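You operate a simulated robot arm through the tools that you are given. There is no shell and no other tool.

You run a simulated robot arm. Do the job below in one go: nothing can be reset, and whatever is moved stays where it is left.

TASK
Slide the cover shut, lift the tin off it and run bolts 1 and 5 in by hand.
Fine: stand the tin at the flange end of the gearbox. Set down upright: paint tin.

Only the result counts: the job must be done as asked and must still hold three seconds after the hand-in. Knocking over, shifting, dropping, spilling or breaking anything else fails it. A push-on lid holds only when it is set on centred and level and pressed home; a screw cap is set on level and turned clockwise until tight.

THE ROBOT
A 7-joint arm with a three-finger gripper, fixed in place. Base frame: the origin is on the floor under the middle of its stand, x ahead of it, y to its left, z up; the work surface is at about z = 71.9. Lengths are in cm, angles in rad, forces in N, time in s.
It reaches about 134.2 cm from its shoulder. Its first joint turns from -2.897 to 2.897 rad. Payload 2.69 kg.
The tool frame sits at the grasp point between the pads (the TCP): z along the fingers, y along the line on which they close. The tips reach 3 cm beyond it. The gripper opens to 12.8 cm; its body begins 11.7 cm behind the TCP.
Orientation is told as [roll, pitch, yaw] about the base's x, y, z axes, in that order, counted from this pose: with the fingers straight down and closing along the base's y, the tool's x points along the base's -x, its y along +y and its z along -z.

THE INTERFACE
- The arm moves only by the tool jog_arm. Its argument "moves" is one flat list of numbers, 7 for each row, row after row: the shift along the tool's x, y, z in m, then the turn, a rotation vector about the tool's x, y, z in rad, then the opening, from 0 (shut) to 1 (fully open). In form: [x, y, z, wx, wy, wz, fingers, x, y, z, wx, wy, wz, fingers, ...]. A call has 1 to 20 rows; each row is the pose to reach, as a shift and turn from the pose commanded when the call began, along the tool's axes at that moment. Rows are played at 5 a second. More than 5 cm and 0.15 rad between two rows, or a gripper value outside its range, and nothing of the call is played. A pose out of reach is approached as far as the arm can. The call stops where the force on the tool passes 90 N (or 10 N more than at its start, if that is more) or the arm is blocked; 0.2 s more then pass. The fingers move at their own pace (about 12.7 cm/s each) and stop on an object; they squeeze with about 34 N. The grip force told is the motor's: it shows also when the fingers shut on nothing. Time passes only in rows, and 0.2 s behind the last, so rows that repeat a pose let the fingers close. The reply holds the time, the measured pose of the TCP, the force on the tool along the base axes, the opening and the grip force, in the units named above and with some noise, with the torque about the TCP (base axes, N m) and any sound that the robot's microphone picked up.
- Cameras (640 x 400 px; columns grow to the right, rows downward): "scene" is fixed at [39.84, -65.06, 145.72]; the picture's right is [0.86, -0.51, 0.00], its down [-0.25, -0.43, -0.87] and it looks along [0.44, 0.75, -0.49] (base axes); focal length 356 px, centre (320, 200). "wrist" rides on the gripper at [5.8, 5.4, -13.1] in the tool frame; the picture's right is [-0.68, 0.74, 0.00], its down [-0.62, -0.57, -0.55] and it looks along [-0.40, -0.37, 0.84] (tool axes); focal length 234 px, centre (320, 200). There is no depth. A picture from a camera that has moved, and an enlarged one, comes with that camera's place and axes in the base frame and with its lens.
- get_image(camera): a new picture of that camera. The clock stands still meanwhile.
- lift_body(by): moves the trunk up (or, below 0, down) by that many cm; the arm rides with it, the base frame stays. It gives what a move gives, with no picture.
- zoom(camera, box): a new picture of the part [left, top, right, bottom] of that camera's present view, enlarged. The clock stands still meanwhile.
- hand_in(): hands the job in; it is judged then, once.

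Nothing tells you positions but the pictures and the camera data. Unless the task says otherwise, let go and move clear before handing in.

The tools are called after "Call:" as name(argument=value, ...) on one line, values as JSON. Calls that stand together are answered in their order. jog_arm: Moves the arm, as the interface text tells. Its arguments: {"type":"object","properties":{"moves":{"type":"array","items":{"type":"number"}}},"required":["moves"]} The other tools are called the same way: lift_body (by) moves the trunk up or down; get_image (camera) takes a picture; zoom (camera, box) takes an enlarged picture of a part of a camera's view; hand_in () hands the job in.

At the start:

```text
clock: 0.0
tcp_pos: [72.92, 31.03, 99.52]
orientation: [0.0, 0.0, -0.001]
ft_force: [-0.3, -0.9, -0.1]
torque: [-0.02, -0.01, -0.01]
opening: 12.8
grip_force: 0.1
trunk travel left (down, up): [-12.5, 22.5]
```

scene: 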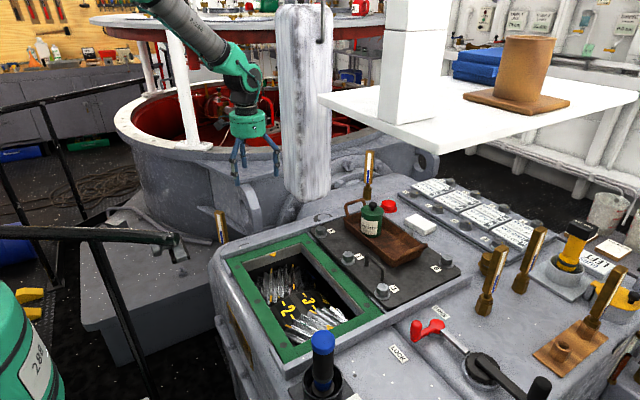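
wrist: 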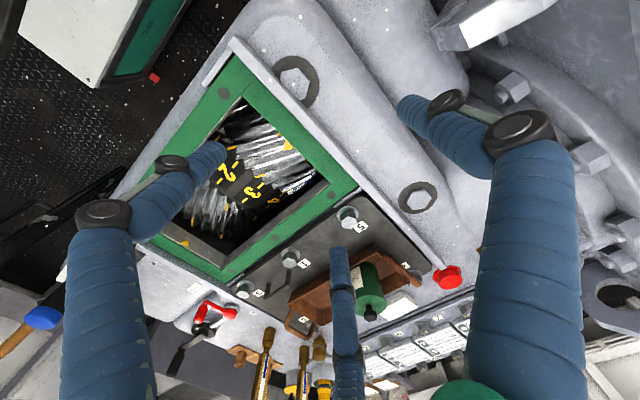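

I see a gearbox with a green-framed opening, a dark sliding cover to its right carrying bolts, a wooden tray and a paint tin on the tray. I'll look closer before moving anything.

Call:
zoom(camera="scene", box=[200, 150, 480, 325])

Call:
zoom(camera="wrist", box=[160, 140, 480, 340])

Call:
zoom(camera="scene", box=[320, 170, 480, 270])

Call:
zoom(camera="scene", box=[380, 160, 640, 322])

Call:
zoom(camera="scene", box=[200, 270, 460, 400])

```text
2.29 times, centred on (340, 238) of scene
camera zoom: at [39.84, -65.06, 145.72], right [0.86, -0.51, 0.0], down [-0.25, -0.43, -0.87], along [0.44, 0.75, -0.49], focal length 814 px, centre (274, 114)
```

zoom: 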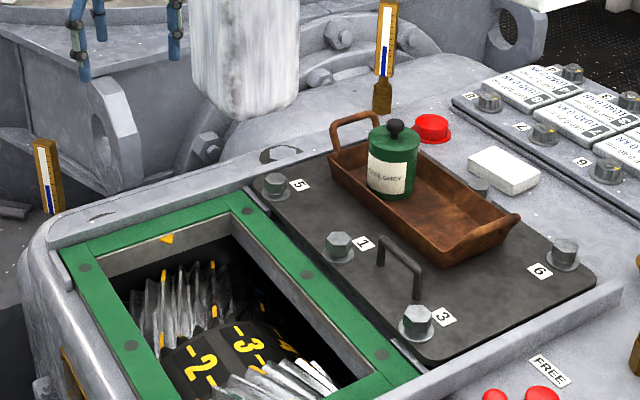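

```text
2.00 times, centred on (320, 240) of wrist
camera zoom: at [67.04, 36.43, 112.55], right [0.68, 0.74, 0.0], down [0.62, -0.57, 0.55], along [0.4, -0.37, -0.84], focal length 468 px, centre (320, 120)
```

zoom: 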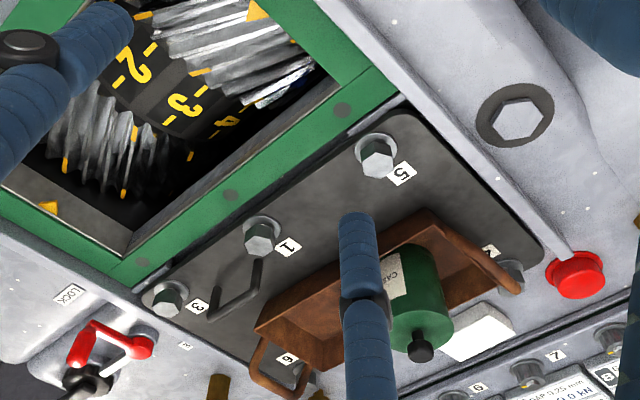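

```text
4.00 times, centred on (400, 220) of scene
camera zoom: at [39.84, -65.06, 145.72], right [0.86, -0.51, 0.0], down [-0.25, -0.43, -0.87], along [0.44, 0.75, -0.49], focal length 1425 px, centre (0, 120)
```

zoom: 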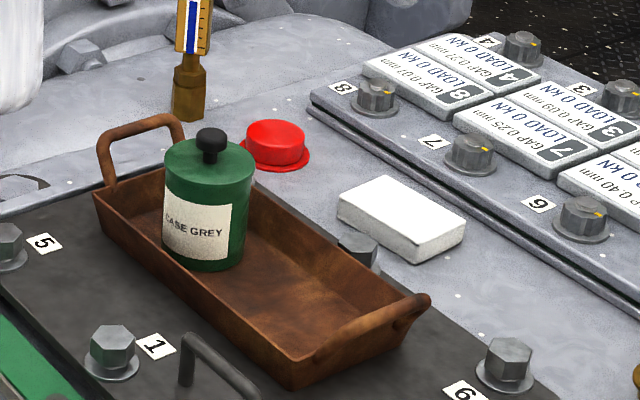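

```text
2.46 times, centred on (510, 241) of scene
camera zoom: at [39.84, -65.06, 145.72], right [0.86, -0.51, 0.0], down [-0.25, -0.43, -0.87], along [0.44, 0.75, -0.49], focal length 877 px, centre (-148, 99)
```

zoom: 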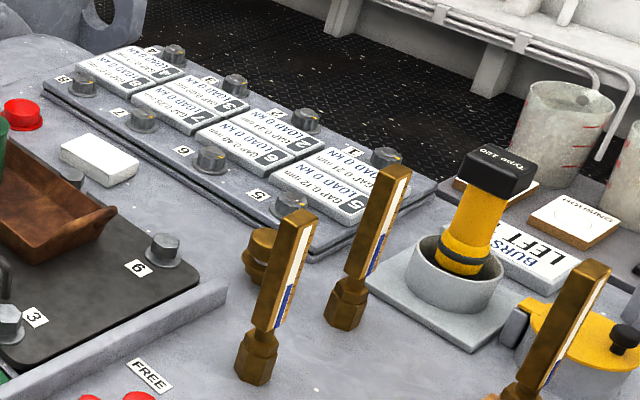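

```text
2.46 times, centred on (330, 335) of scene
camera zoom: at [39.84, -65.06, 145.72], right [0.86, -0.51, 0.0], down [-0.25, -0.43, -0.87], along [0.44, 0.75, -0.49], focal length 877 px, centre (295, -132)
```

zoom: 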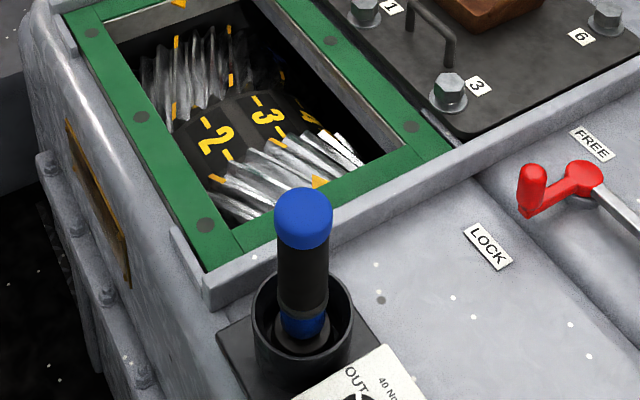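

I'm still surveying: the lever labels, the rail ends, the flange and the far edges come next.

Call:
zoom(camera="scene", box=[370, 290, 560, 400])

Call:
zoom(camera="scene", box=[100, 130, 420, 330])

Call:
zoom(camera="wrist", box=[0, 0, 320, 200])

Call:
zoom(camera="wrist", box=[320, 0, 640, 200])

Call:
zoom(camera="wrist", box=[160, 240, 440, 400])

```text
3.37 times, centred on (465, 345) of scene
camera zoom: at [39.84, -65.06, 145.72], right [0.86, -0.51, 0.0], down [-0.25, -0.43, -0.87], along [0.44, 0.75, -0.49], focal length 1200 px, centre (-168, -288)
```

zoom: 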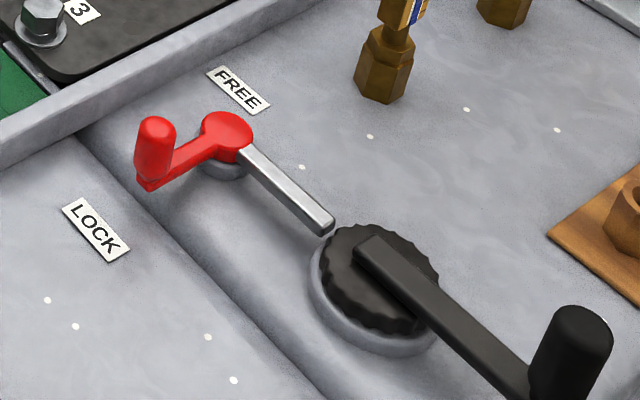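

```text
2.00 times, centred on (260, 230) of scene
camera zoom: at [39.84, -65.06, 145.72], right [0.86, -0.51, 0.0], down [-0.25, -0.43, -0.87], along [0.44, 0.75, -0.49], focal length 712 px, centre (440, 140)
```

zoom: 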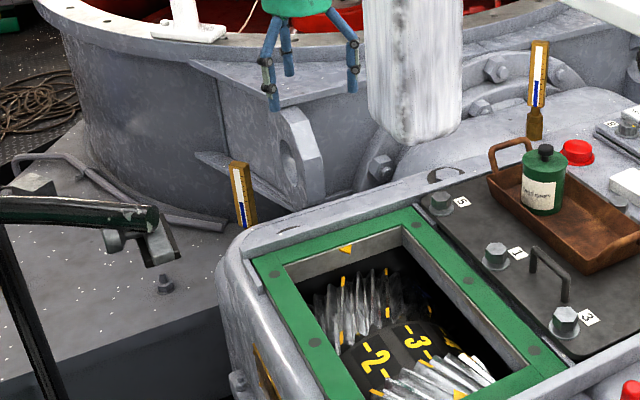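

```text
2.00 times, centred on (160, 100) of wrist
camera zoom: at [67.04, 36.43, 112.55], right [0.68, 0.74, 0.0], down [0.62, -0.57, 0.55], along [0.4, -0.37, -0.84], focal length 468 px, centre (640, 400)
```

zoom: 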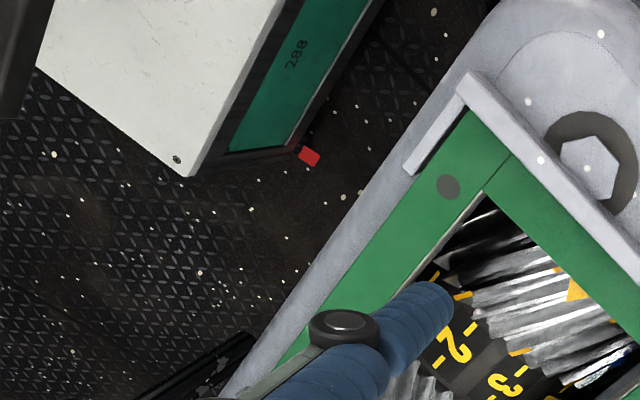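

```text
2.00 times, centred on (480, 100) of wrist
camera zoom: at [67.04, 36.43, 112.55], right [0.68, 0.74, 0.0], down [0.62, -0.57, 0.55], along [0.4, -0.37, -0.84], focal length 468 px, centre (0, 400)
```

zoom: 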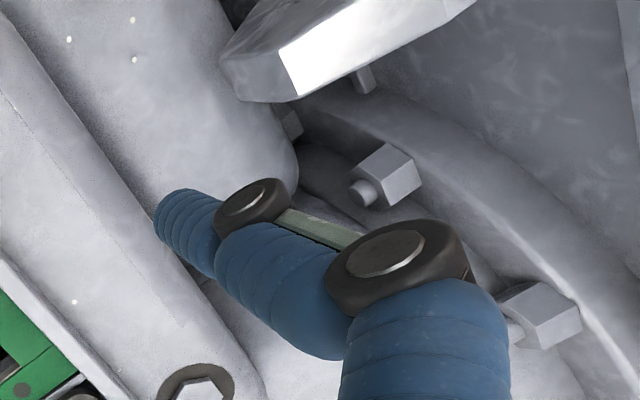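

```text
2.29 times, centred on (300, 320) of wrist
camera zoom: at [67.04, 36.43, 112.55], right [0.68, 0.74, 0.0], down [0.62, -0.57, 0.55], along [0.4, -0.37, -0.84], focal length 535 px, centre (366, -74)
```

zoom: 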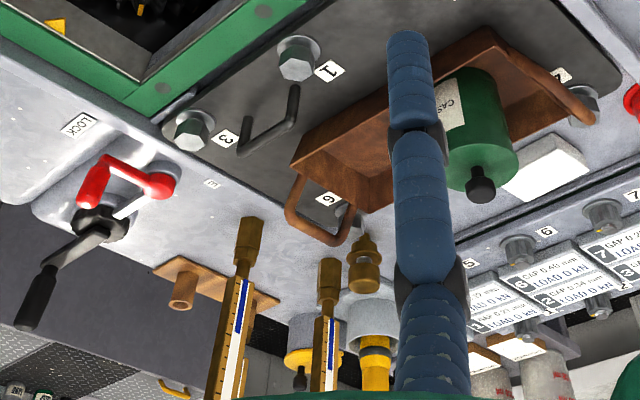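

The gearbox top, bolts 5, 1, 3, 6 and a handle sit on the dark cover, and the big bolted flange seems to be at the +y end. I'll turn the wrist in place to look towards the flange and find what hangs nearby.

Call:
jog_arm(moves=[0, 0, -0.03, 0, 0, -0.15, 1, 0, 0, -0.05, 0, 0, -0.3, 1, 0, 0, -0.05, 0, 0, -0.45, 1, 0, 0, -0.05, 0, 0, -0.6, 1, 0, 0, -0.05, 0, 0, -0.75, 1, 0, 0, -0.05, 0, 0, -0.9, 1, 0, 0, -0.05, 0, 0, -1.05, 1, 0, 0, -0.05, 0, 0, -1.2, 1, 0, 0, -0.05, 0, 0, -1.35, 1, 0, 0, -0.05, 0, 0, -1.5, 1])

Call:
get_image(camera="wrist")

Call:
get_image(camera="scene")

```text
clock: 2.2
tcp_pos: [72.98, 31.21, 104.74]
orientation: [0.001, -0.001, 1.504]
ft_force: [-0.6, 0.0, 0.0]
torque: [-0.01, -0.01, 0.0]
opening: 12.8
grip_force: 0.0
trunk travel left (down, up): [-12.5, 22.5]
```

```text
taken
camera wrist: at [67.14, 25.63, 117.6], right [-0.69, 0.73, 0.0], down [0.61, 0.58, 0.55], along [0.4, 0.38, -0.84], focal length 234 px, centre (320, 200)
```

wrist: 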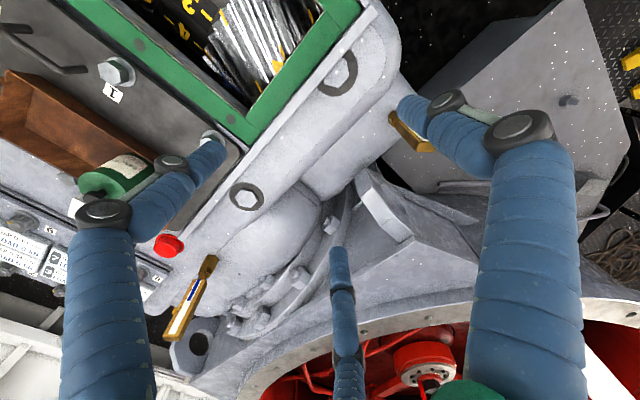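

```text
taken
```

scene: 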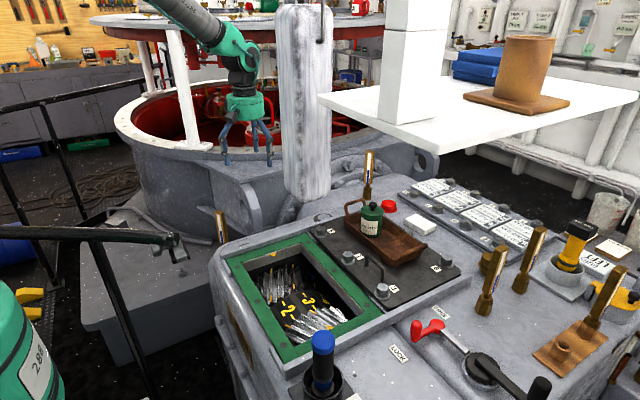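

No hanging column shows between this camera and the flange, so it must hang closer to the scene camera. I'll turn back and tilt up to look across the deck towards +x/-y and locate the column and the white shelf.

Call:
jog_arm(moves=[0, 0, 0, 0, 0, 0.15, 1, 0, 0, 0, 0, 0, 0.3, 1, 0, 0, 0, 0, 0, 0.45, 1, 0, 0, 0, 0, 0, 0.6, 1, 0, 0, 0, 0, 0, 0.75, 1, 0, 0, 0, 0, 0, 0.9, 1, 0, 0, 0, 0, 0, 1.05, 1, 0, 0, 0, 0, 0, 1.2, 1, 0, 0, 0, 0, 0, 1.35, 1, 0, 0, 0, 0, 0, 1.5, 1])

Call:
jog_arm(moves=[0, 0, 0, -0.09, 0.1, 0, 1, 0, 0, 0, -0.18, 0.2, 0, 1, 0, 0, 0, -0.27, 0.3, 0, 1, 0, 0, 0, -0.36, 0.4, 0, 1, 0, 0, 0, -0.45, 0.5, 0, 1, 0, 0, 0, -0.54, 0.6, 0, 1])

Call:
get_image(camera="wrist")

Call:
get_image(camera="scene")

```text
clock: 4.4
tcp_pos: [72.86, 31.16, 104.51]
orientation: [0.0, -0.001, -0.003]
ft_force: [0.6, -1.1, 0.0]
torque: [0.01, -0.02, -0.03]
opening: 12.78
grip_force: 0.0
trunk travel left (down, up): [-12.5, 22.5]
```

```text
clock: 5.8
tcp_pos: [72.83, 31.1, 104.64]
orientation: [0.61, 0.568, 0.183]
ft_force: [-0.6, 0.3, 0.1]
torque: [-0.01, -0.03, 0.0]
opening: 12.83
grip_force: 0.1
trunk travel left (down, up): [-12.5, 22.5]
```

```text
taken
camera wrist: at [75.89, 28.48, 119.24], right [0.67, 0.74, -0.01], down [0.72, -0.66, -0.23], along [-0.17, 0.15, -0.97], focal length 234 px, centre (320, 200)
```

wrist: 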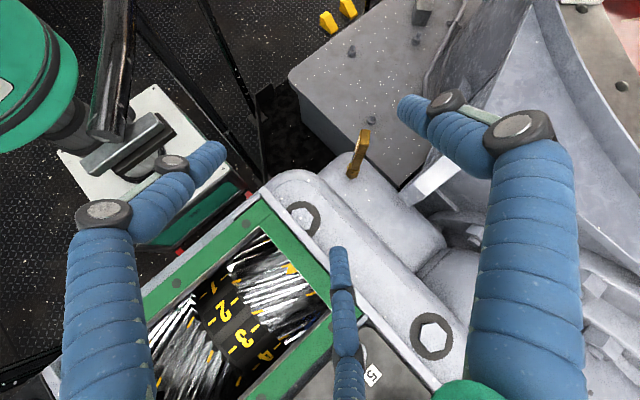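

```text
taken
```

scene: 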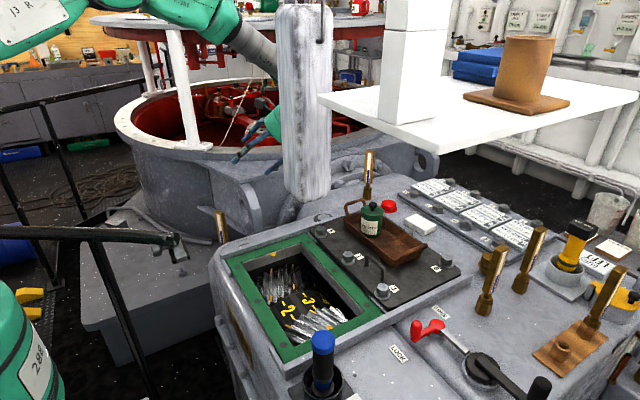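

The tilt went the wrong way because the wrist image is upside down relative to up. I'll tilt the opposite way to look across the deck.

Call:
jog_arm(moves=[0, 0, 0, 0.09, -0.1, 0, 1, 0, 0, 0, 0.18, -0.2, 0, 1, 0, 0, 0, 0.27, -0.3, 0, 1, 0, 0, 0, 0.36, -0.4, 0, 1, 0, 0, 0, 0.45, -0.5, 0, 1, 0, 0, 0, 0.54, -0.6, 0, 1, 0, 0, 0, 0.63, -0.7, 0, 1, 0, 0, 0, 0.72, -0.8, 0, 1, 0, 0, 0, 0.81, -0.9, 0, 1, 0, 0, 0, 0.9, -1.0, 0, 1])

Call:
get_image(camera="wrist")

Call:
get_image(camera="scene")

```text
clock: 8.0
tcp_pos: [72.93, 31.01, 104.7]
orientation: [-0.38, -0.392, 0.077]
ft_force: [0.4, -0.6, -0.7]
torque: [-0.02, 0.05, 0.02]
opening: 12.81
grip_force: 0.1
trunk travel left (down, up): [-12.5, 22.5]
```

```text
taken
camera wrist: at [62.89, 40.19, 111.62], right [0.68, 0.74, 0.01], down [0.32, -0.3, 0.9], along [0.67, -0.61, -0.44], focal length 234 px, centre (320, 200)
```

wrist: 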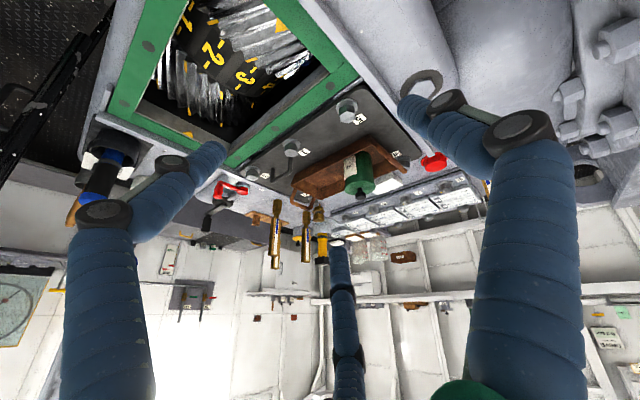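

```text
taken
```

scene: 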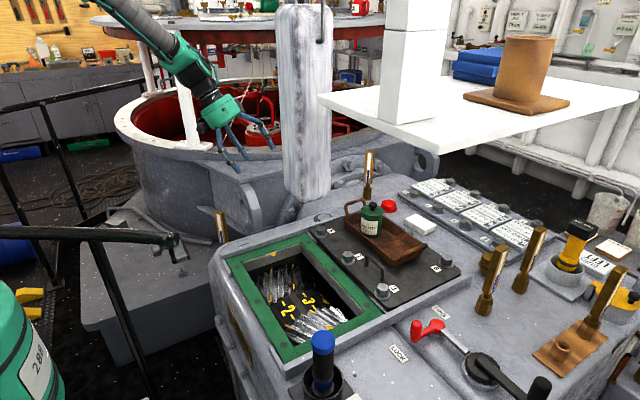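

The gearbox, cover and tools are visible, but the column and shelf still aren't. I'll yaw the camera further towards -y to find them before bringing the arm over the cover.

Call:
jog_arm(moves=[0, 0, 0, 0.048, 0.043, 0.107, 1, 0, 0, 0, 0.096, 0.086, 0.214, 1, 0, 0, 0, 0.144, 0.129, 0.321, 1, 0, 0, 0, 0.192, 0.172, 0.428, 1, 0, 0, 0, 0.24, 0.215, 0.535, 1])

Call:
get_image(camera="wrist")

```text
clock: 9.2
tcp_pos: [72.95, 31.05, 104.72]
orientation: [-0.384, -0.39, -0.55]
ft_force: [0.7, -0.1, -0.8]
torque: [0.0, -0.02, -0.02]
opening: 12.79
grip_force: 0.0
trunk travel left (down, up): [-12.5, 22.5]
```

```text
taken
camera wrist: at [70.18, 44.3, 111.61], right [0.98, 0.2, 0.0], down [0.08, -0.43, 0.9], along [0.18, -0.88, -0.43], focal length 234 px, centre (320, 200)
```

wrist: 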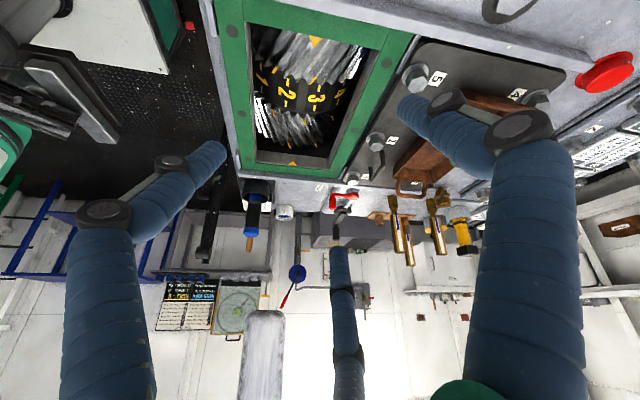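

I've located the column: it hangs at about x≈68, y≈-11, with its bottom near z≈111 and a width of about 9 cm, so it's an obstacle overhead. I'll bring the tool upright again and then look straight down at the cover and the flange-end deck.

Call:
jog_arm(moves=[0, 0, 0, -0.048, -0.043, -0.107, 1, 0, 0, 0, -0.096, -0.086, -0.214, 1, 0, 0, 0, -0.144, -0.129, -0.321, 1, 0, 0, 0, -0.192, -0.172, -0.428, 1, 0, 0, 0, -0.24, -0.215, -0.535, 1])

Call:
jog_arm(moves=[0, 0, 0, -0.09, 0.1, 0, 1, 0, 0, 0, -0.18, 0.2, 0, 1, 0, 0, 0, -0.27, 0.3, 0, 1, 0, 0, 0, -0.36, 0.4, 0, 1])

Call:
jog_arm(moves=[-0.03, 0.03, 0, 0, 0, 0, 1, -0.06, 0.06, 0, 0, 0, 0, 1, -0.09, 0.09, 0, 0, 0, 0, 1, -0.1, 0.12, 0, 0, 0, 0, 1])

Call:
get_image(camera="wrist")

Call:
get_image(camera="scene")

```text
clock: 10.4
tcp_pos: [72.95, 31.07, 104.61]
orientation: [-0.381, -0.392, 0.077]
ft_force: [-1.2, -0.1, -0.2]
torque: [-0.01, 0.02, -0.02]
opening: 12.8
grip_force: 0.1
trunk travel left (down, up): [-12.5, 22.5]
```

```text
clock: 11.4
tcp_pos: [72.81, 31.06, 104.67]
orientation: [0.0, 0.001, 0.001]
ft_force: [0.1, 0.0, 0.1]
torque: [-0.02, -0.03, -0.02]
opening: 12.79
grip_force: 0.1
trunk travel left (down, up): [-12.5, 22.5]
```

```text
clock: 12.4
tcp_pos: [82.79, 42.99, 104.54]
orientation: [0.0, 0.0, 0.001]
ft_force: [0.3, -0.1, -0.9]
torque: [0.04, 0.03, -0.01]
opening: 12.8
grip_force: 0.0
trunk travel left (down, up): [-12.5, 22.5]
```

```text
taken
camera wrist: at [76.98, 48.38, 117.51], right [0.68, 0.74, 0.0], down [0.62, -0.57, 0.55], along [0.4, -0.37, -0.84], focal length 234 px, centre (320, 200)
```

wrist: 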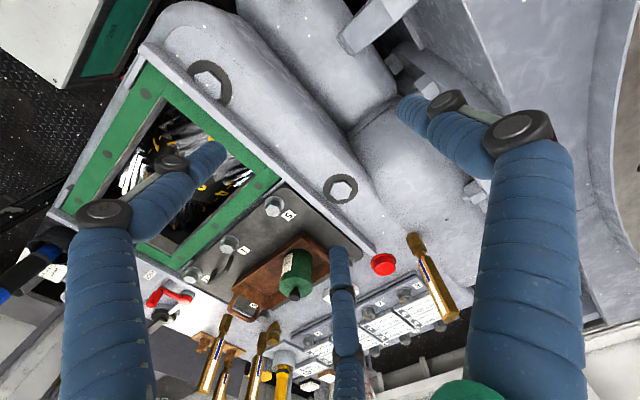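

```text
taken
```

scene: 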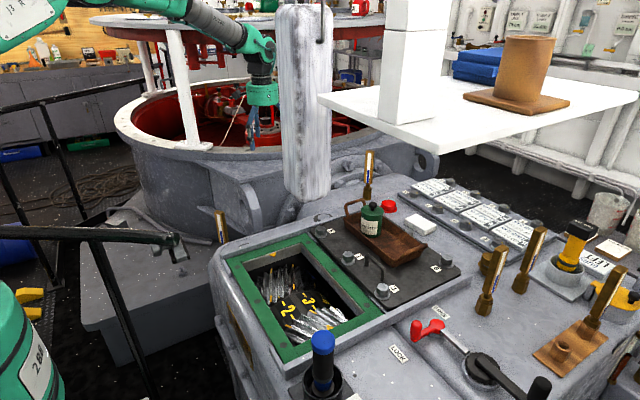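

I can see the flange-end strip of the gearbox top, with two hex plugs in it. I'll zoom in there and at the bolts.

Call:
zoom(camera="wrist", box=[150, 0, 470, 200])

Call:
zoom(camera="wrist", box=[280, 120, 480, 245])

Call:
zoom(camera="wrist", box=[160, 170, 400, 320])

Call:
zoom(camera="scene", box=[270, 140, 430, 240])

```text
2.00 times, centred on (310, 100) of wrist
camera zoom: at [76.98, 48.38, 117.51], right [0.68, 0.74, 0.0], down [0.62, -0.57, 0.55], along [0.4, -0.37, -0.84], focal length 468 px, centre (340, 400)
```

zoom: 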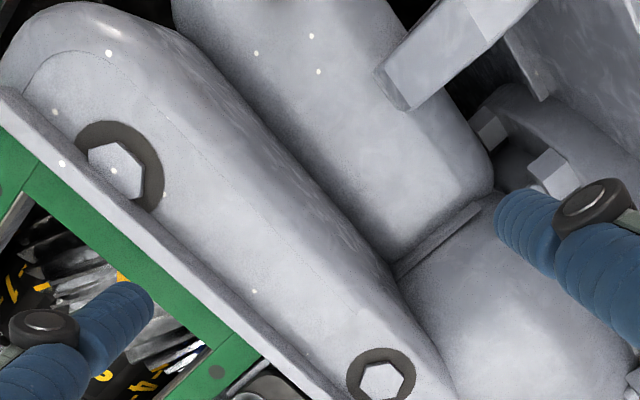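

```text
3.20 times, centred on (380, 182) of wrist
camera zoom: at [76.98, 48.38, 117.51], right [0.68, 0.74, 0.0], down [0.62, -0.57, 0.55], along [0.4, -0.37, -0.84], focal length 749 px, centre (128, 256)
```

zoom: 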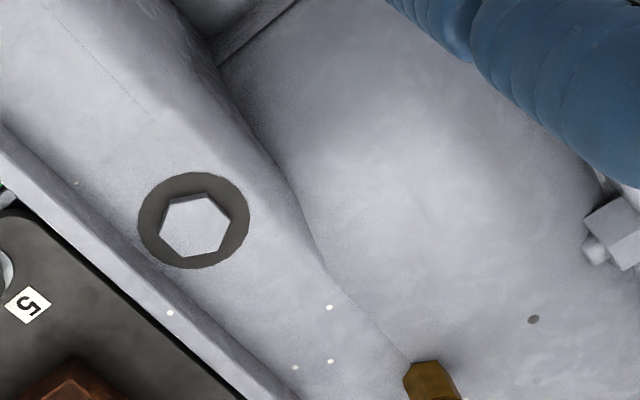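

```text
2.67 times, centred on (280, 245) of wrist
camera zoom: at [76.98, 48.38, 117.51], right [0.68, 0.74, 0.0], down [0.62, -0.57, 0.55], along [0.4, -0.37, -0.84], focal length 624 px, centre (427, 80)
```

zoom: 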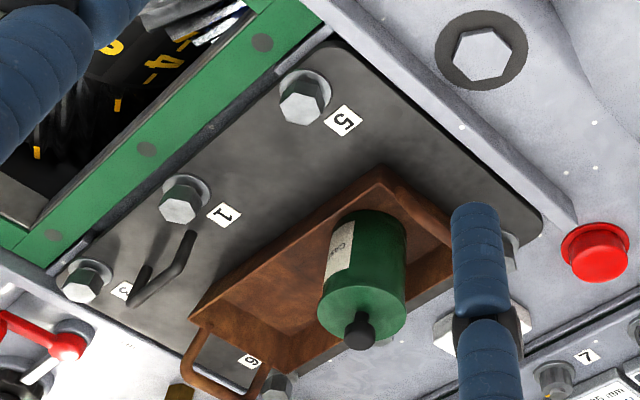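

```text
4.00 times, centred on (350, 190) of scene
camera zoom: at [39.84, -65.06, 145.72], right [0.86, -0.51, 0.0], down [-0.25, -0.43, -0.87], along [0.44, 0.75, -0.49], focal length 1425 px, centre (200, 240)
```

zoom: 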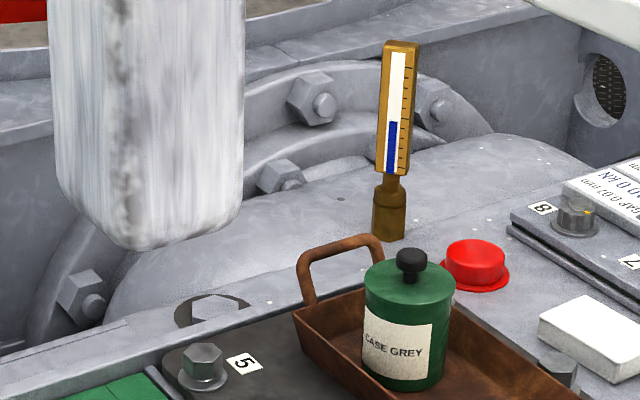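

The flat strip behind the rail (y about 30.5–38) looks like the spot for the tin. I'll tilt so the camera looks straight down over it to measure properly.

Call:
jog_arm(moves=[-0.02, -0.02, 0, -0.097, 0.1055, 0, 1, -0.04, -0.04, 0, -0.194, 0.211, 0, 1, -0.06, -0.06, 0, -0.291, 0.3165, 0, 1, -0.08, -0.07, 0, -0.388, 0.422, 0, 1])

Call:
get_image(camera="wrist")

Call:
zoom(camera="wrist", box=[160, 50, 480, 250])

```text
clock: 13.4
tcp_pos: [90.89, 35.98, 104.49]
orientation: [0.414, 0.411, 0.086]
ft_force: [-0.5, 1.1, 0.0]
torque: [-0.04, -0.06, 0.02]
opening: 12.8
grip_force: 0.0
trunk travel left (down, up): [-12.5, 22.5]
```

```text
taken
camera wrist: at [91.27, 35.66, 119.65], right [0.68, 0.74, 0.0], down [0.74, -0.68, 0.01], along [0.0, 0.0, -1.0], focal length 234 px, centre (320, 200)
```

wrist: 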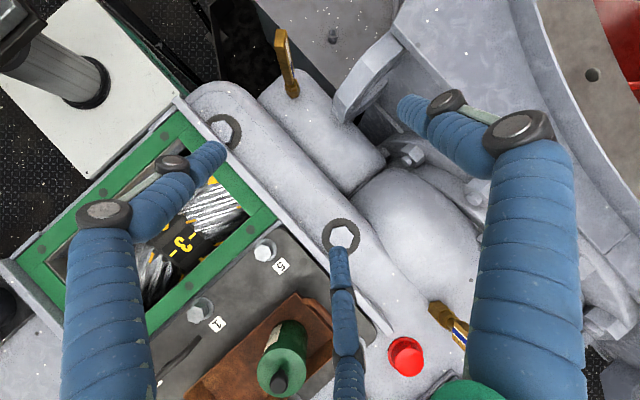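

```text
2.00 times, centred on (320, 150) of wrist
camera zoom: at [91.27, 35.66, 119.65], right [0.68, 0.74, 0.0], down [0.74, -0.68, 0.01], along [0.0, 0.0, -1.0], focal length 468 px, centre (320, 300)
```

zoom: 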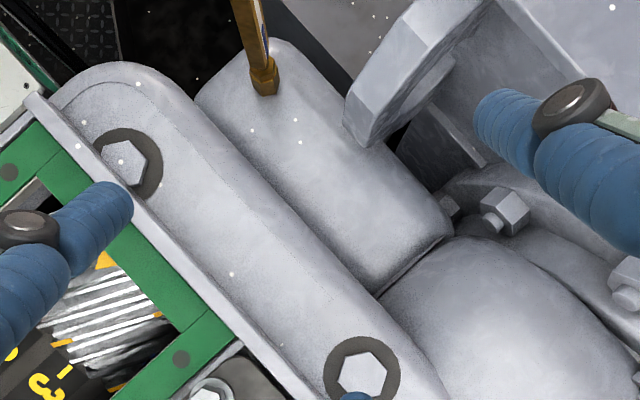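

The straight-down view puts the deck at about z≈72, matching the stated work surface. I'll zoom in on the strip between the plugs, and on the area by the button and gauge.

Call:
zoom(camera="wrist", box=[210, 110, 370, 210])

Call:
zoom(camera="wrist", box=[320, 200, 480, 300])

Call:
zoom(camera="wrist", box=[160, 210, 400, 360])

```text
4.00 times, centred on (290, 160) of wrist
camera zoom: at [91.27, 35.66, 119.65], right [0.68, 0.74, 0.0], down [0.74, -0.68, 0.01], along [0.0, 0.0, -1.0], focal length 937 px, centre (440, 360)
```

zoom: 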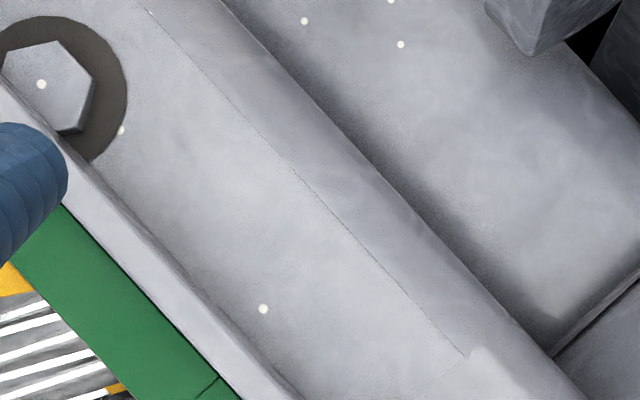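

```text
4.00 times, centred on (400, 250) of wrist
camera zoom: at [91.27, 35.66, 119.65], right [0.68, 0.74, 0.0], down [0.74, -0.68, 0.01], along [0.0, 0.0, -1.0], focal length 937 px, centre (0, 0)
```

zoom: 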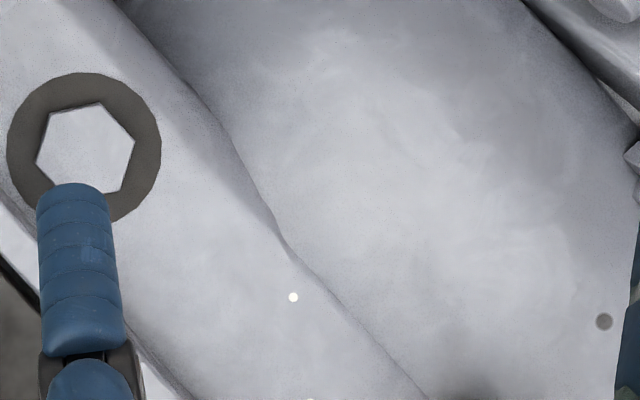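

```text
2.67 times, centred on (280, 285) of wrist
camera zoom: at [91.27, 35.66, 119.65], right [0.68, 0.74, 0.0], down [0.74, -0.68, 0.01], along [0.0, 0.0, -1.0], focal length 624 px, centre (427, -27)
```

zoom: 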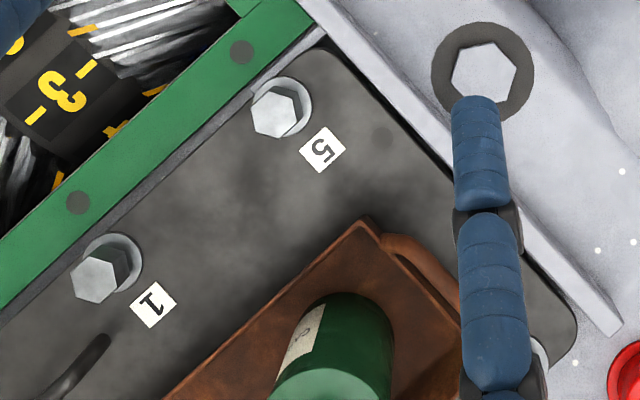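

The strip is flat from y≈29.2 to 36.9, and it's free between the plugs (x about 72–95). I put the tin at about (106.7, 13.9). I'll straighten the tool and look at the tin close up.

Call:
jog_arm(moves=[0, 0, 0, 0.097, -0.1055, 0, 1, 0, 0, 0, 0.194, -0.211, 0, 1, 0, 0, 0, 0.291, -0.3165, 0, 1, 0, 0, 0, 0.388, -0.422, 0, 1])

Call:
jog_arm(moves=[-0.03, -0.04, 0, 0, 0, 0, 1, -0.05, -0.08, 0, 0, 0, 0, 1, -0.07, -0.12, 0.02, 0, 0, 0, 1, -0.08, -0.14, 0.06, 0, 0, 0, 1])

Call:
get_image(camera="wrist")

Call:
get_image(camera="scene")

```text
clock: 14.4
tcp_pos: [90.81, 35.94, 104.8]
orientation: [-0.002, -0.002, -0.001]
ft_force: [0.5, -0.2, 0.0]
torque: [0.05, 0.02, -0.02]
opening: 12.8
grip_force: 0.1
trunk travel left (down, up): [-12.5, 22.5]
```

```text
clock: 15.4
tcp_pos: [98.9, 22.11, 98.53]
orientation: [0.0, -0.002, -0.001]
ft_force: [0.5, -0.3, -0.6]
torque: [-0.01, -0.03, 0.0]
opening: 12.78
grip_force: 0.1
trunk travel left (down, up): [-12.5, 22.5]
```

```text
taken
camera wrist: at [93.04, 27.49, 111.52], right [0.68, 0.74, 0.0], down [0.62, -0.57, 0.55], along [0.4, -0.37, -0.84], focal length 234 px, centre (320, 200)
```

wrist: 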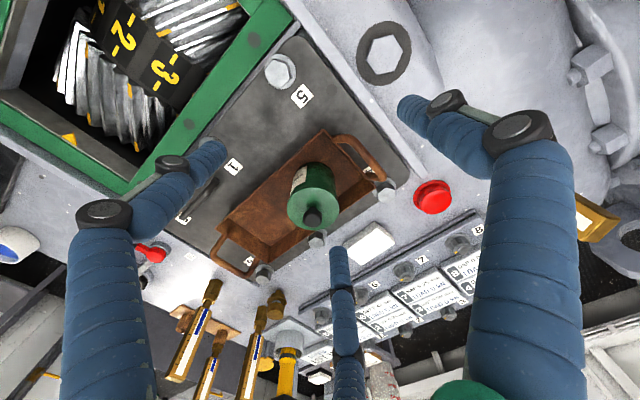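

```text
taken
```

scene: 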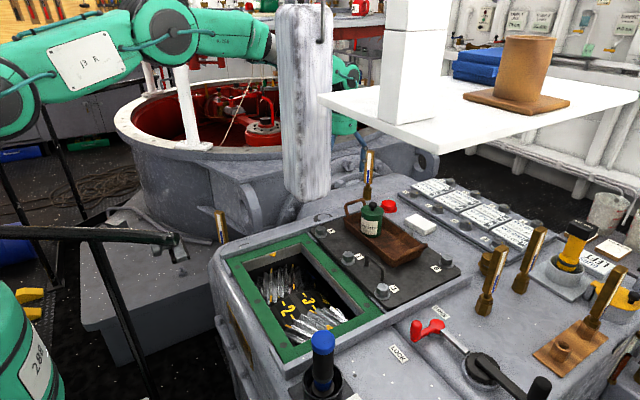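

The tin, tray and bolts are in clear view now. I'll zoom in for detail.

Call:
zoom(camera="wrist", box=[210, 110, 430, 290])

Call:
zoom(camera="wrist", box=[250, 140, 370, 230])

Call:
zoom(camera="wrist", box=[170, 20, 370, 160])

```text
2.22 times, centred on (320, 200) of wrist
camera zoom: at [93.04, 27.49, 111.52], right [0.68, 0.74, 0.0], down [0.62, -0.57, 0.55], along [0.4, -0.37, -0.84], focal length 520 px, centre (320, 200)
```

zoom: 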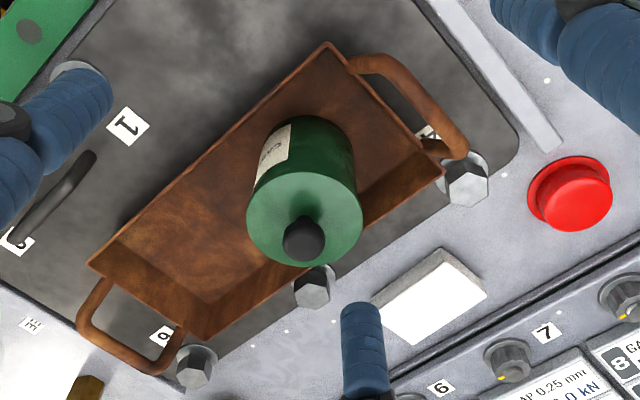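

```text
4.44 times, centred on (310, 185) of wrist
camera zoom: at [93.04, 27.49, 111.52], right [0.68, 0.74, 0.0], down [0.62, -0.57, 0.55], along [0.4, -0.37, -0.84], focal length 1041 px, centre (364, 267)
```

zoom: 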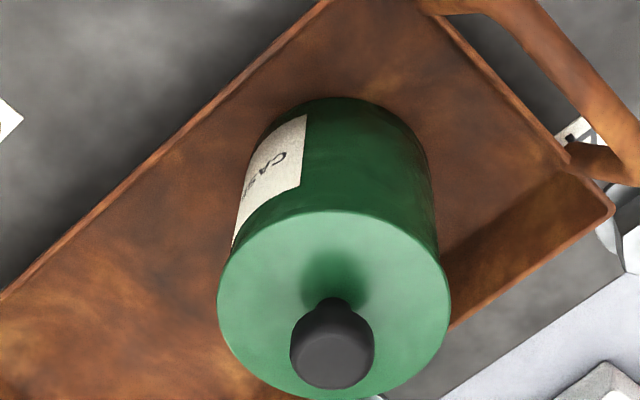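

```text
2.86 times, centred on (270, 90) of wrist
camera zoom: at [93.04, 27.49, 111.52], right [0.68, 0.74, 0.0], down [0.62, -0.57, 0.55], along [0.4, -0.37, -0.84], focal length 669 px, centre (463, 514)
```

zoom: 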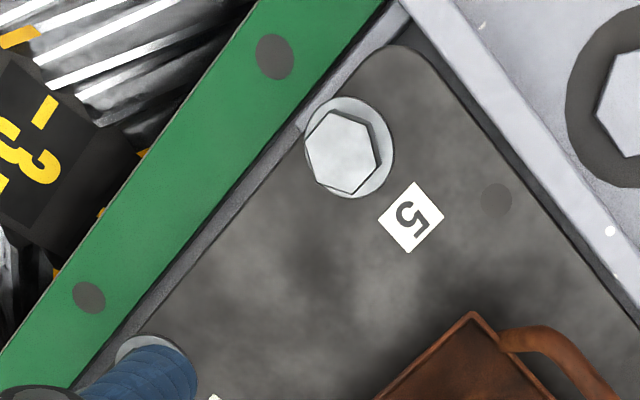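

The tin has a diameter of about 7.5 cm with its top at z≈83.5, and the tray rim is at z≈79. I'll move above the tin with a narrower opening and check the centring before descending.

Call:
jog_arm(moves=[-0.03, -0.03, 0, 0, 0, 0, 0.9, -0.06, -0.06, 0, 0, 0, 0, 0.8, -0.078, -0.084, 0, 0, 0, 0, 0.8, -0.078, -0.084, 0.03, 0, 0, 0, 0.8])

Call:
get_image(camera="wrist")

Call:
zoom(camera="scene", box=[270, 100, 450, 270])

```text
clock: 16.4
tcp_pos: [106.8, 13.61, 95.87]
orientation: [-0.001, 0.001, 0.0]
ft_force: [0.7, -0.8, -0.1]
torque: [0.05, -0.03, 0.02]
opening: 10.26
grip_force: 0.1
trunk travel left (down, up): [-12.5, 22.5]
```

```text
taken
camera wrist: at [100.99, 18.99, 108.7], right [0.68, 0.74, 0.0], down [0.62, -0.57, 0.55], along [0.4, -0.37, -0.84], focal length 234 px, centre (320, 200)
```

wrist: 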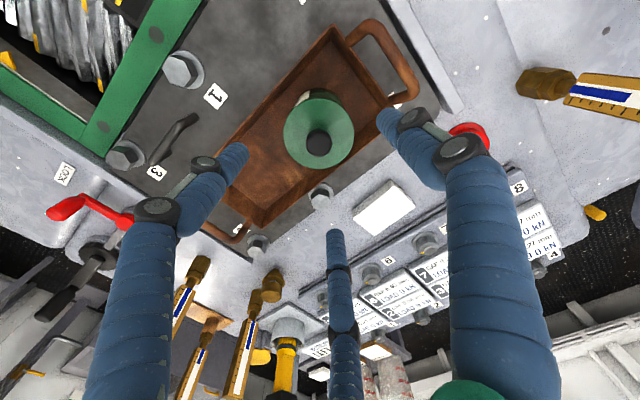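

```text
2.35 times, centred on (360, 185) of scene
camera zoom: at [39.84, -65.06, 145.72], right [0.86, -0.51, 0.0], down [-0.25, -0.43, -0.87], along [0.44, 0.75, -0.49], focal length 838 px, centre (226, 235)
```

zoom: 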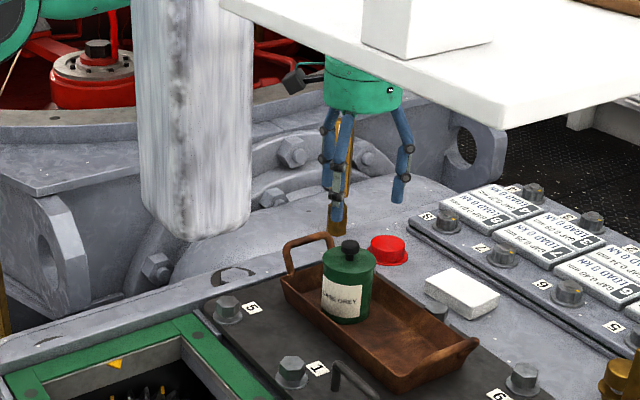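

The wrist and scene views both show the tin centred under the gripper. I'll descend so the tips stay just above the tray rim, and close on the upper body of the tin.

Call:
jog_arm(moves=[0, 0, 0.04, 0, 0, 0, 0.8, 0, 0, 0.08, 0, 0, 0, 0.8, 0, 0, 0.11, 0, 0, 0, 0.8, 0, 0, 0.125, 0, 0, 0, 0.8, 0, 0, 0.134, 0, 0, 0, 0.8])

Call:
get_image(camera="wrist")

Call:
zoom(camera="scene", box=[310, 150, 450, 270])

```text
clock: 17.6
tcp_pos: [106.57, 13.92, 82.05]
orientation: [0.0, 0.0, 0.0]
ft_force: [0.4, 0.4, -0.1]
torque: [-0.02, -0.02, 0.02]
opening: 10.23
grip_force: 0.0
trunk travel left (down, up): [-12.5, 22.5]
```

```text
taken
camera wrist: at [100.86, 19.15, 94.98], right [0.68, 0.74, 0.0], down [0.62, -0.57, 0.55], along [0.4, -0.37, -0.84], focal length 234 px, centre (320, 200)
```

wrist: 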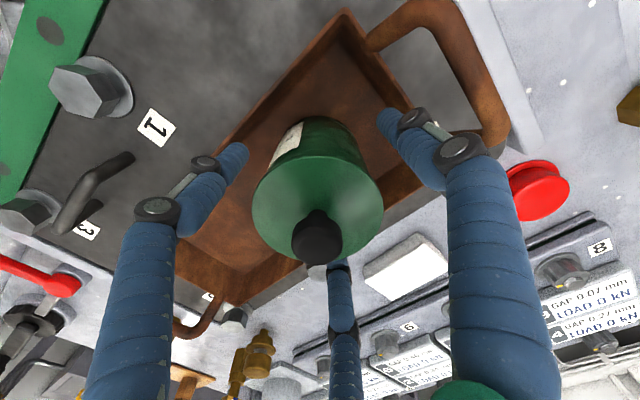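

```text
3.33 times, centred on (380, 210) of scene
camera zoom: at [39.84, -65.06, 145.72], right [0.86, -0.51, 0.0], down [-0.25, -0.43, -0.87], along [0.44, 0.75, -0.49], focal length 1187 px, centre (120, 167)
```

zoom: 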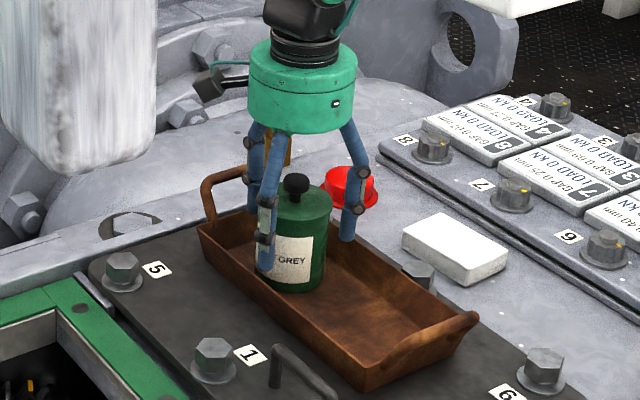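

The fingers surround the tin without touching it. I'll close the gripper.

Call:
jog_arm(moves=[0, 0, 0, 0, 0, 0, 0.65, 0, 0, 0, 0, 0, 0, 0.58, 0, 0, 0, 0, 0, 0, 0.5, 0, 0, 0, 0, 0, 0, 0.4, 0, 0, 0, 0, 0, 0, 0.4, 0, 0, 0, 0, 0, 0, 0.4])

Call:
zoom(camera="scene", box=[310, 150, 450, 270])

Call:
get_image(camera="wrist")

```text
clock: 19.0
tcp_pos: [106.71, 13.72, 82.04]
orientation: [-0.001, 0.0, 0.0]
ft_force: [0.4, -3.1, 3.0]
torque: [-0.17, -0.37, -0.09]
opening: 7.37
grip_force: 16.6
trunk travel left (down, up): [-12.5, 22.5]
```

```text
3.33 times, centred on (380, 210) of scene
camera zoom: at [39.84, -65.06, 145.72], right [0.86, -0.51, 0.0], down [-0.25, -0.43, -0.87], along [0.44, 0.75, -0.49], focal length 1187 px, centre (120, 167)
```

zoom: 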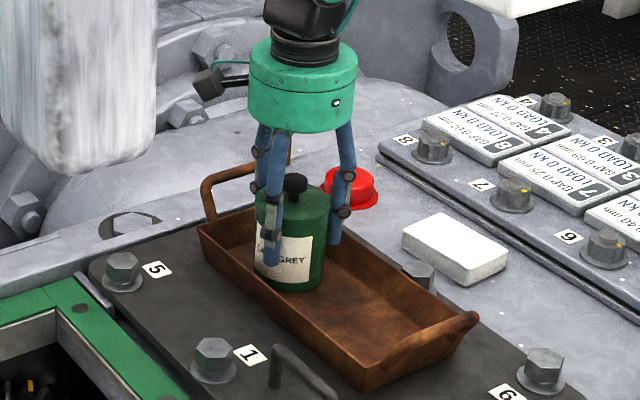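

```text
taken
camera wrist: at [100.86, 19.13, 95.07], right [0.68, 0.74, 0.0], down [0.62, -0.57, 0.55], along [0.4, -0.37, -0.84], focal length 234 px, centre (320, 200)
```

wrist: 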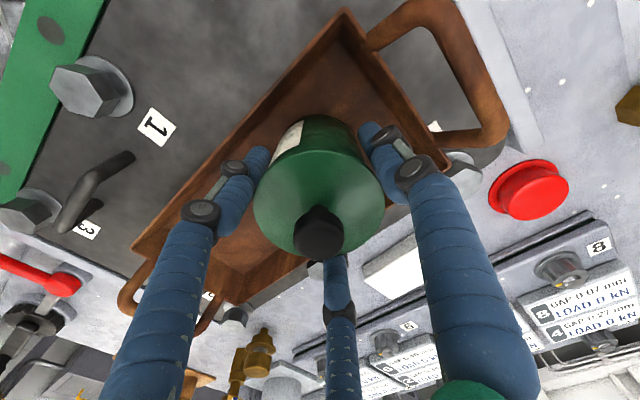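

The fingers stopped on the tin at 7.4 cm. I'll squeeze fully and lift straight up slowly.

Call:
jog_arm(moves=[0, 0, 0, 0, 0, 0, 0.2, 0, 0, 0, 0, 0, 0, 0.1, 0, 0, 0, 0, 0, 0, 0.1, 0, 0, -0.01, 0, 0, 0, 0.1, 0, 0, -0.02, 0, 0, 0, 0.1, 0, 0, -0.03, 0, 0, 0, 0.1])

Call:
zoom(camera="scene", box=[310, 150, 450, 270])

```text
clock: 20.4
tcp_pos: [106.77, 13.77, 85.1]
orientation: [0.001, 0.0, 0.001]
ft_force: [-0.6, 0.0, -6.0]
torque: [-0.02, -0.03, 0.01]
opening: 7.12
grip_force: 33.8
trunk travel left (down, up): [-12.5, 22.5]
heard: snap
```

```text
3.33 times, centred on (380, 210) of scene
camera zoom: at [39.84, -65.06, 145.72], right [0.86, -0.51, 0.0], down [-0.25, -0.43, -0.87], along [0.44, 0.75, -0.49], focal length 1187 px, centre (120, 167)
```

zoom: 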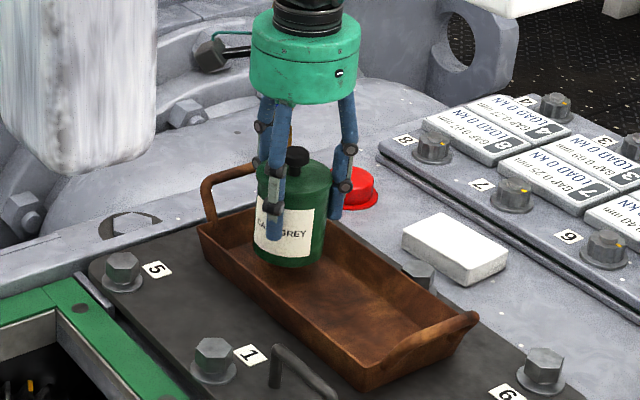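

I heard a snap, so I'll inspect the tin and its surroundings before going on.

Call:
zoom(camera="scene", box=[345, 180, 405, 240])

Call:
get_image(camera="wrist")

Call:
zoom(camera="wrist", box=[230, 90, 420, 280])

Call:
get_image(camera="scene")

```text
6.67 times, centred on (375, 210) of scene
camera zoom: at [39.84, -65.06, 145.72], right [0.86, -0.51, 0.0], down [-0.25, -0.43, -0.87], along [0.44, 0.75, -0.49], focal length 2374 px, centre (-47, 133)
```

zoom: 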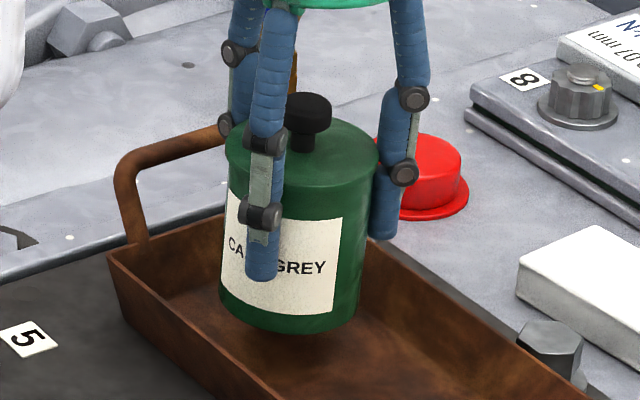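

```text
taken
camera wrist: at [100.89, 19.13, 98.06], right [0.68, 0.74, 0.0], down [0.62, -0.57, 0.55], along [0.4, -0.37, -0.84], focal length 234 px, centre (320, 200)
```

wrist: 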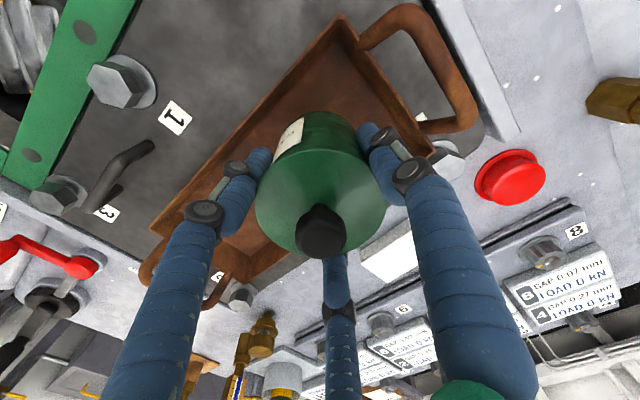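

```text
2.11 times, centred on (325, 185) of wrist
camera zoom: at [100.89, 19.13, 98.06], right [0.68, 0.74, 0.0], down [0.62, -0.57, 0.55], along [0.4, -0.37, -0.84], focal length 493 px, centre (310, 232)
```

zoom: 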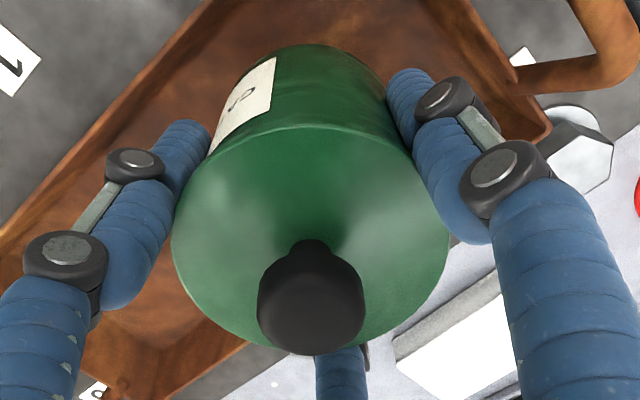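

```text
taken
```

scene: 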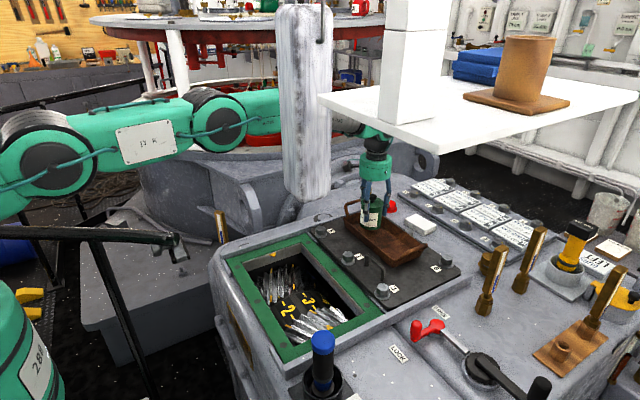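

The tin looks intact and level in the grip, and everything else is in place. I'll lift it clear of the tray handle and carry it over to the flange-end strip.

Call:
jog_arm(moves=[0, 0, -0.03, 0, 0, 0, 0.1, 0, 0, -0.06, 0, 0, 0, 0.1, 0, 0, -0.095, 0, 0, 0, 0.1, 0, 0, -0.13, 0, 0, 0, 0.1, 0.02, 0.02, -0.13, 0, 0, 0, 0.1, 0.045, 0.043, -0.13, 0, 0, 0, 0.1, 0.07, 0.067, -0.13, 0, 0, 0, 0.1, 0.095, 0.09, -0.13, 0, 0, 0, 0.1, 0.12, 0.115, -0.13, 0, 0, 0, 0.1, 0.145, 0.138, -0.13, 0, 0, 0, 0.1, 0.17, 0.162, -0.13, 0, 0, 0, 0.1, 0.19, 0.182, -0.13, 0, 0, 0, 0.1, 0.207, 0.1955, -0.13, 0, 0, 0, 0.1, 0.207, 0.1955, -0.13, 0, 0, 0, 0.1])

Call:
get_image(camera="wrist")

Call:
get_image(camera="scene")

```text
clock: 23.4
tcp_pos: [85.88, 33.17, 98.08]
orientation: [0.0, 0.0, 0.0]
ft_force: [0.2, 0.4, -5.6]
torque: [-0.01, -0.04, 0.0]
opening: 7.1
grip_force: 34.1
trunk travel left (down, up): [-12.5, 22.5]
```

```text
taken
camera wrist: at [80.11, 38.49, 111.0], right [0.68, 0.74, 0.0], down [0.62, -0.57, 0.55], along [0.4, -0.37, -0.84], focal length 234 px, centre (320, 200)
```

wrist: 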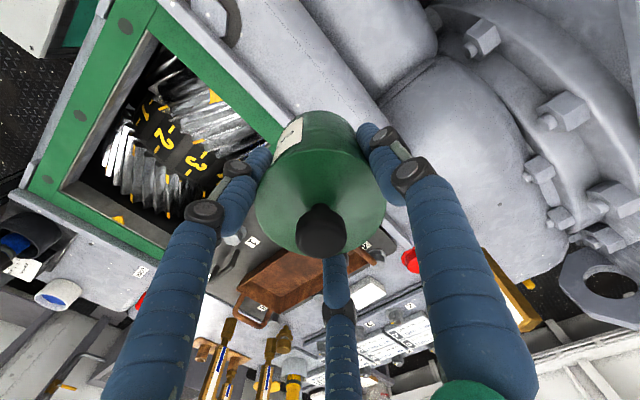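

```text
taken
```

scene: 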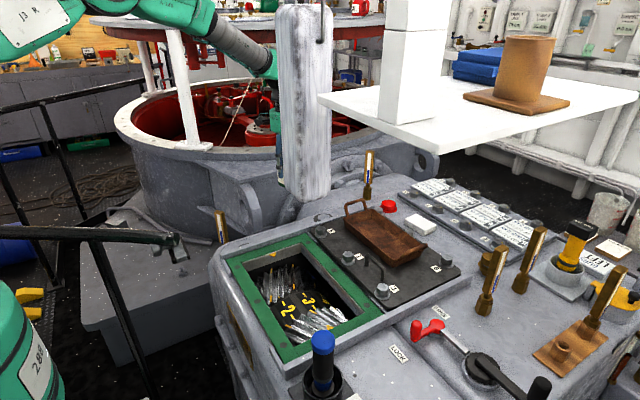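

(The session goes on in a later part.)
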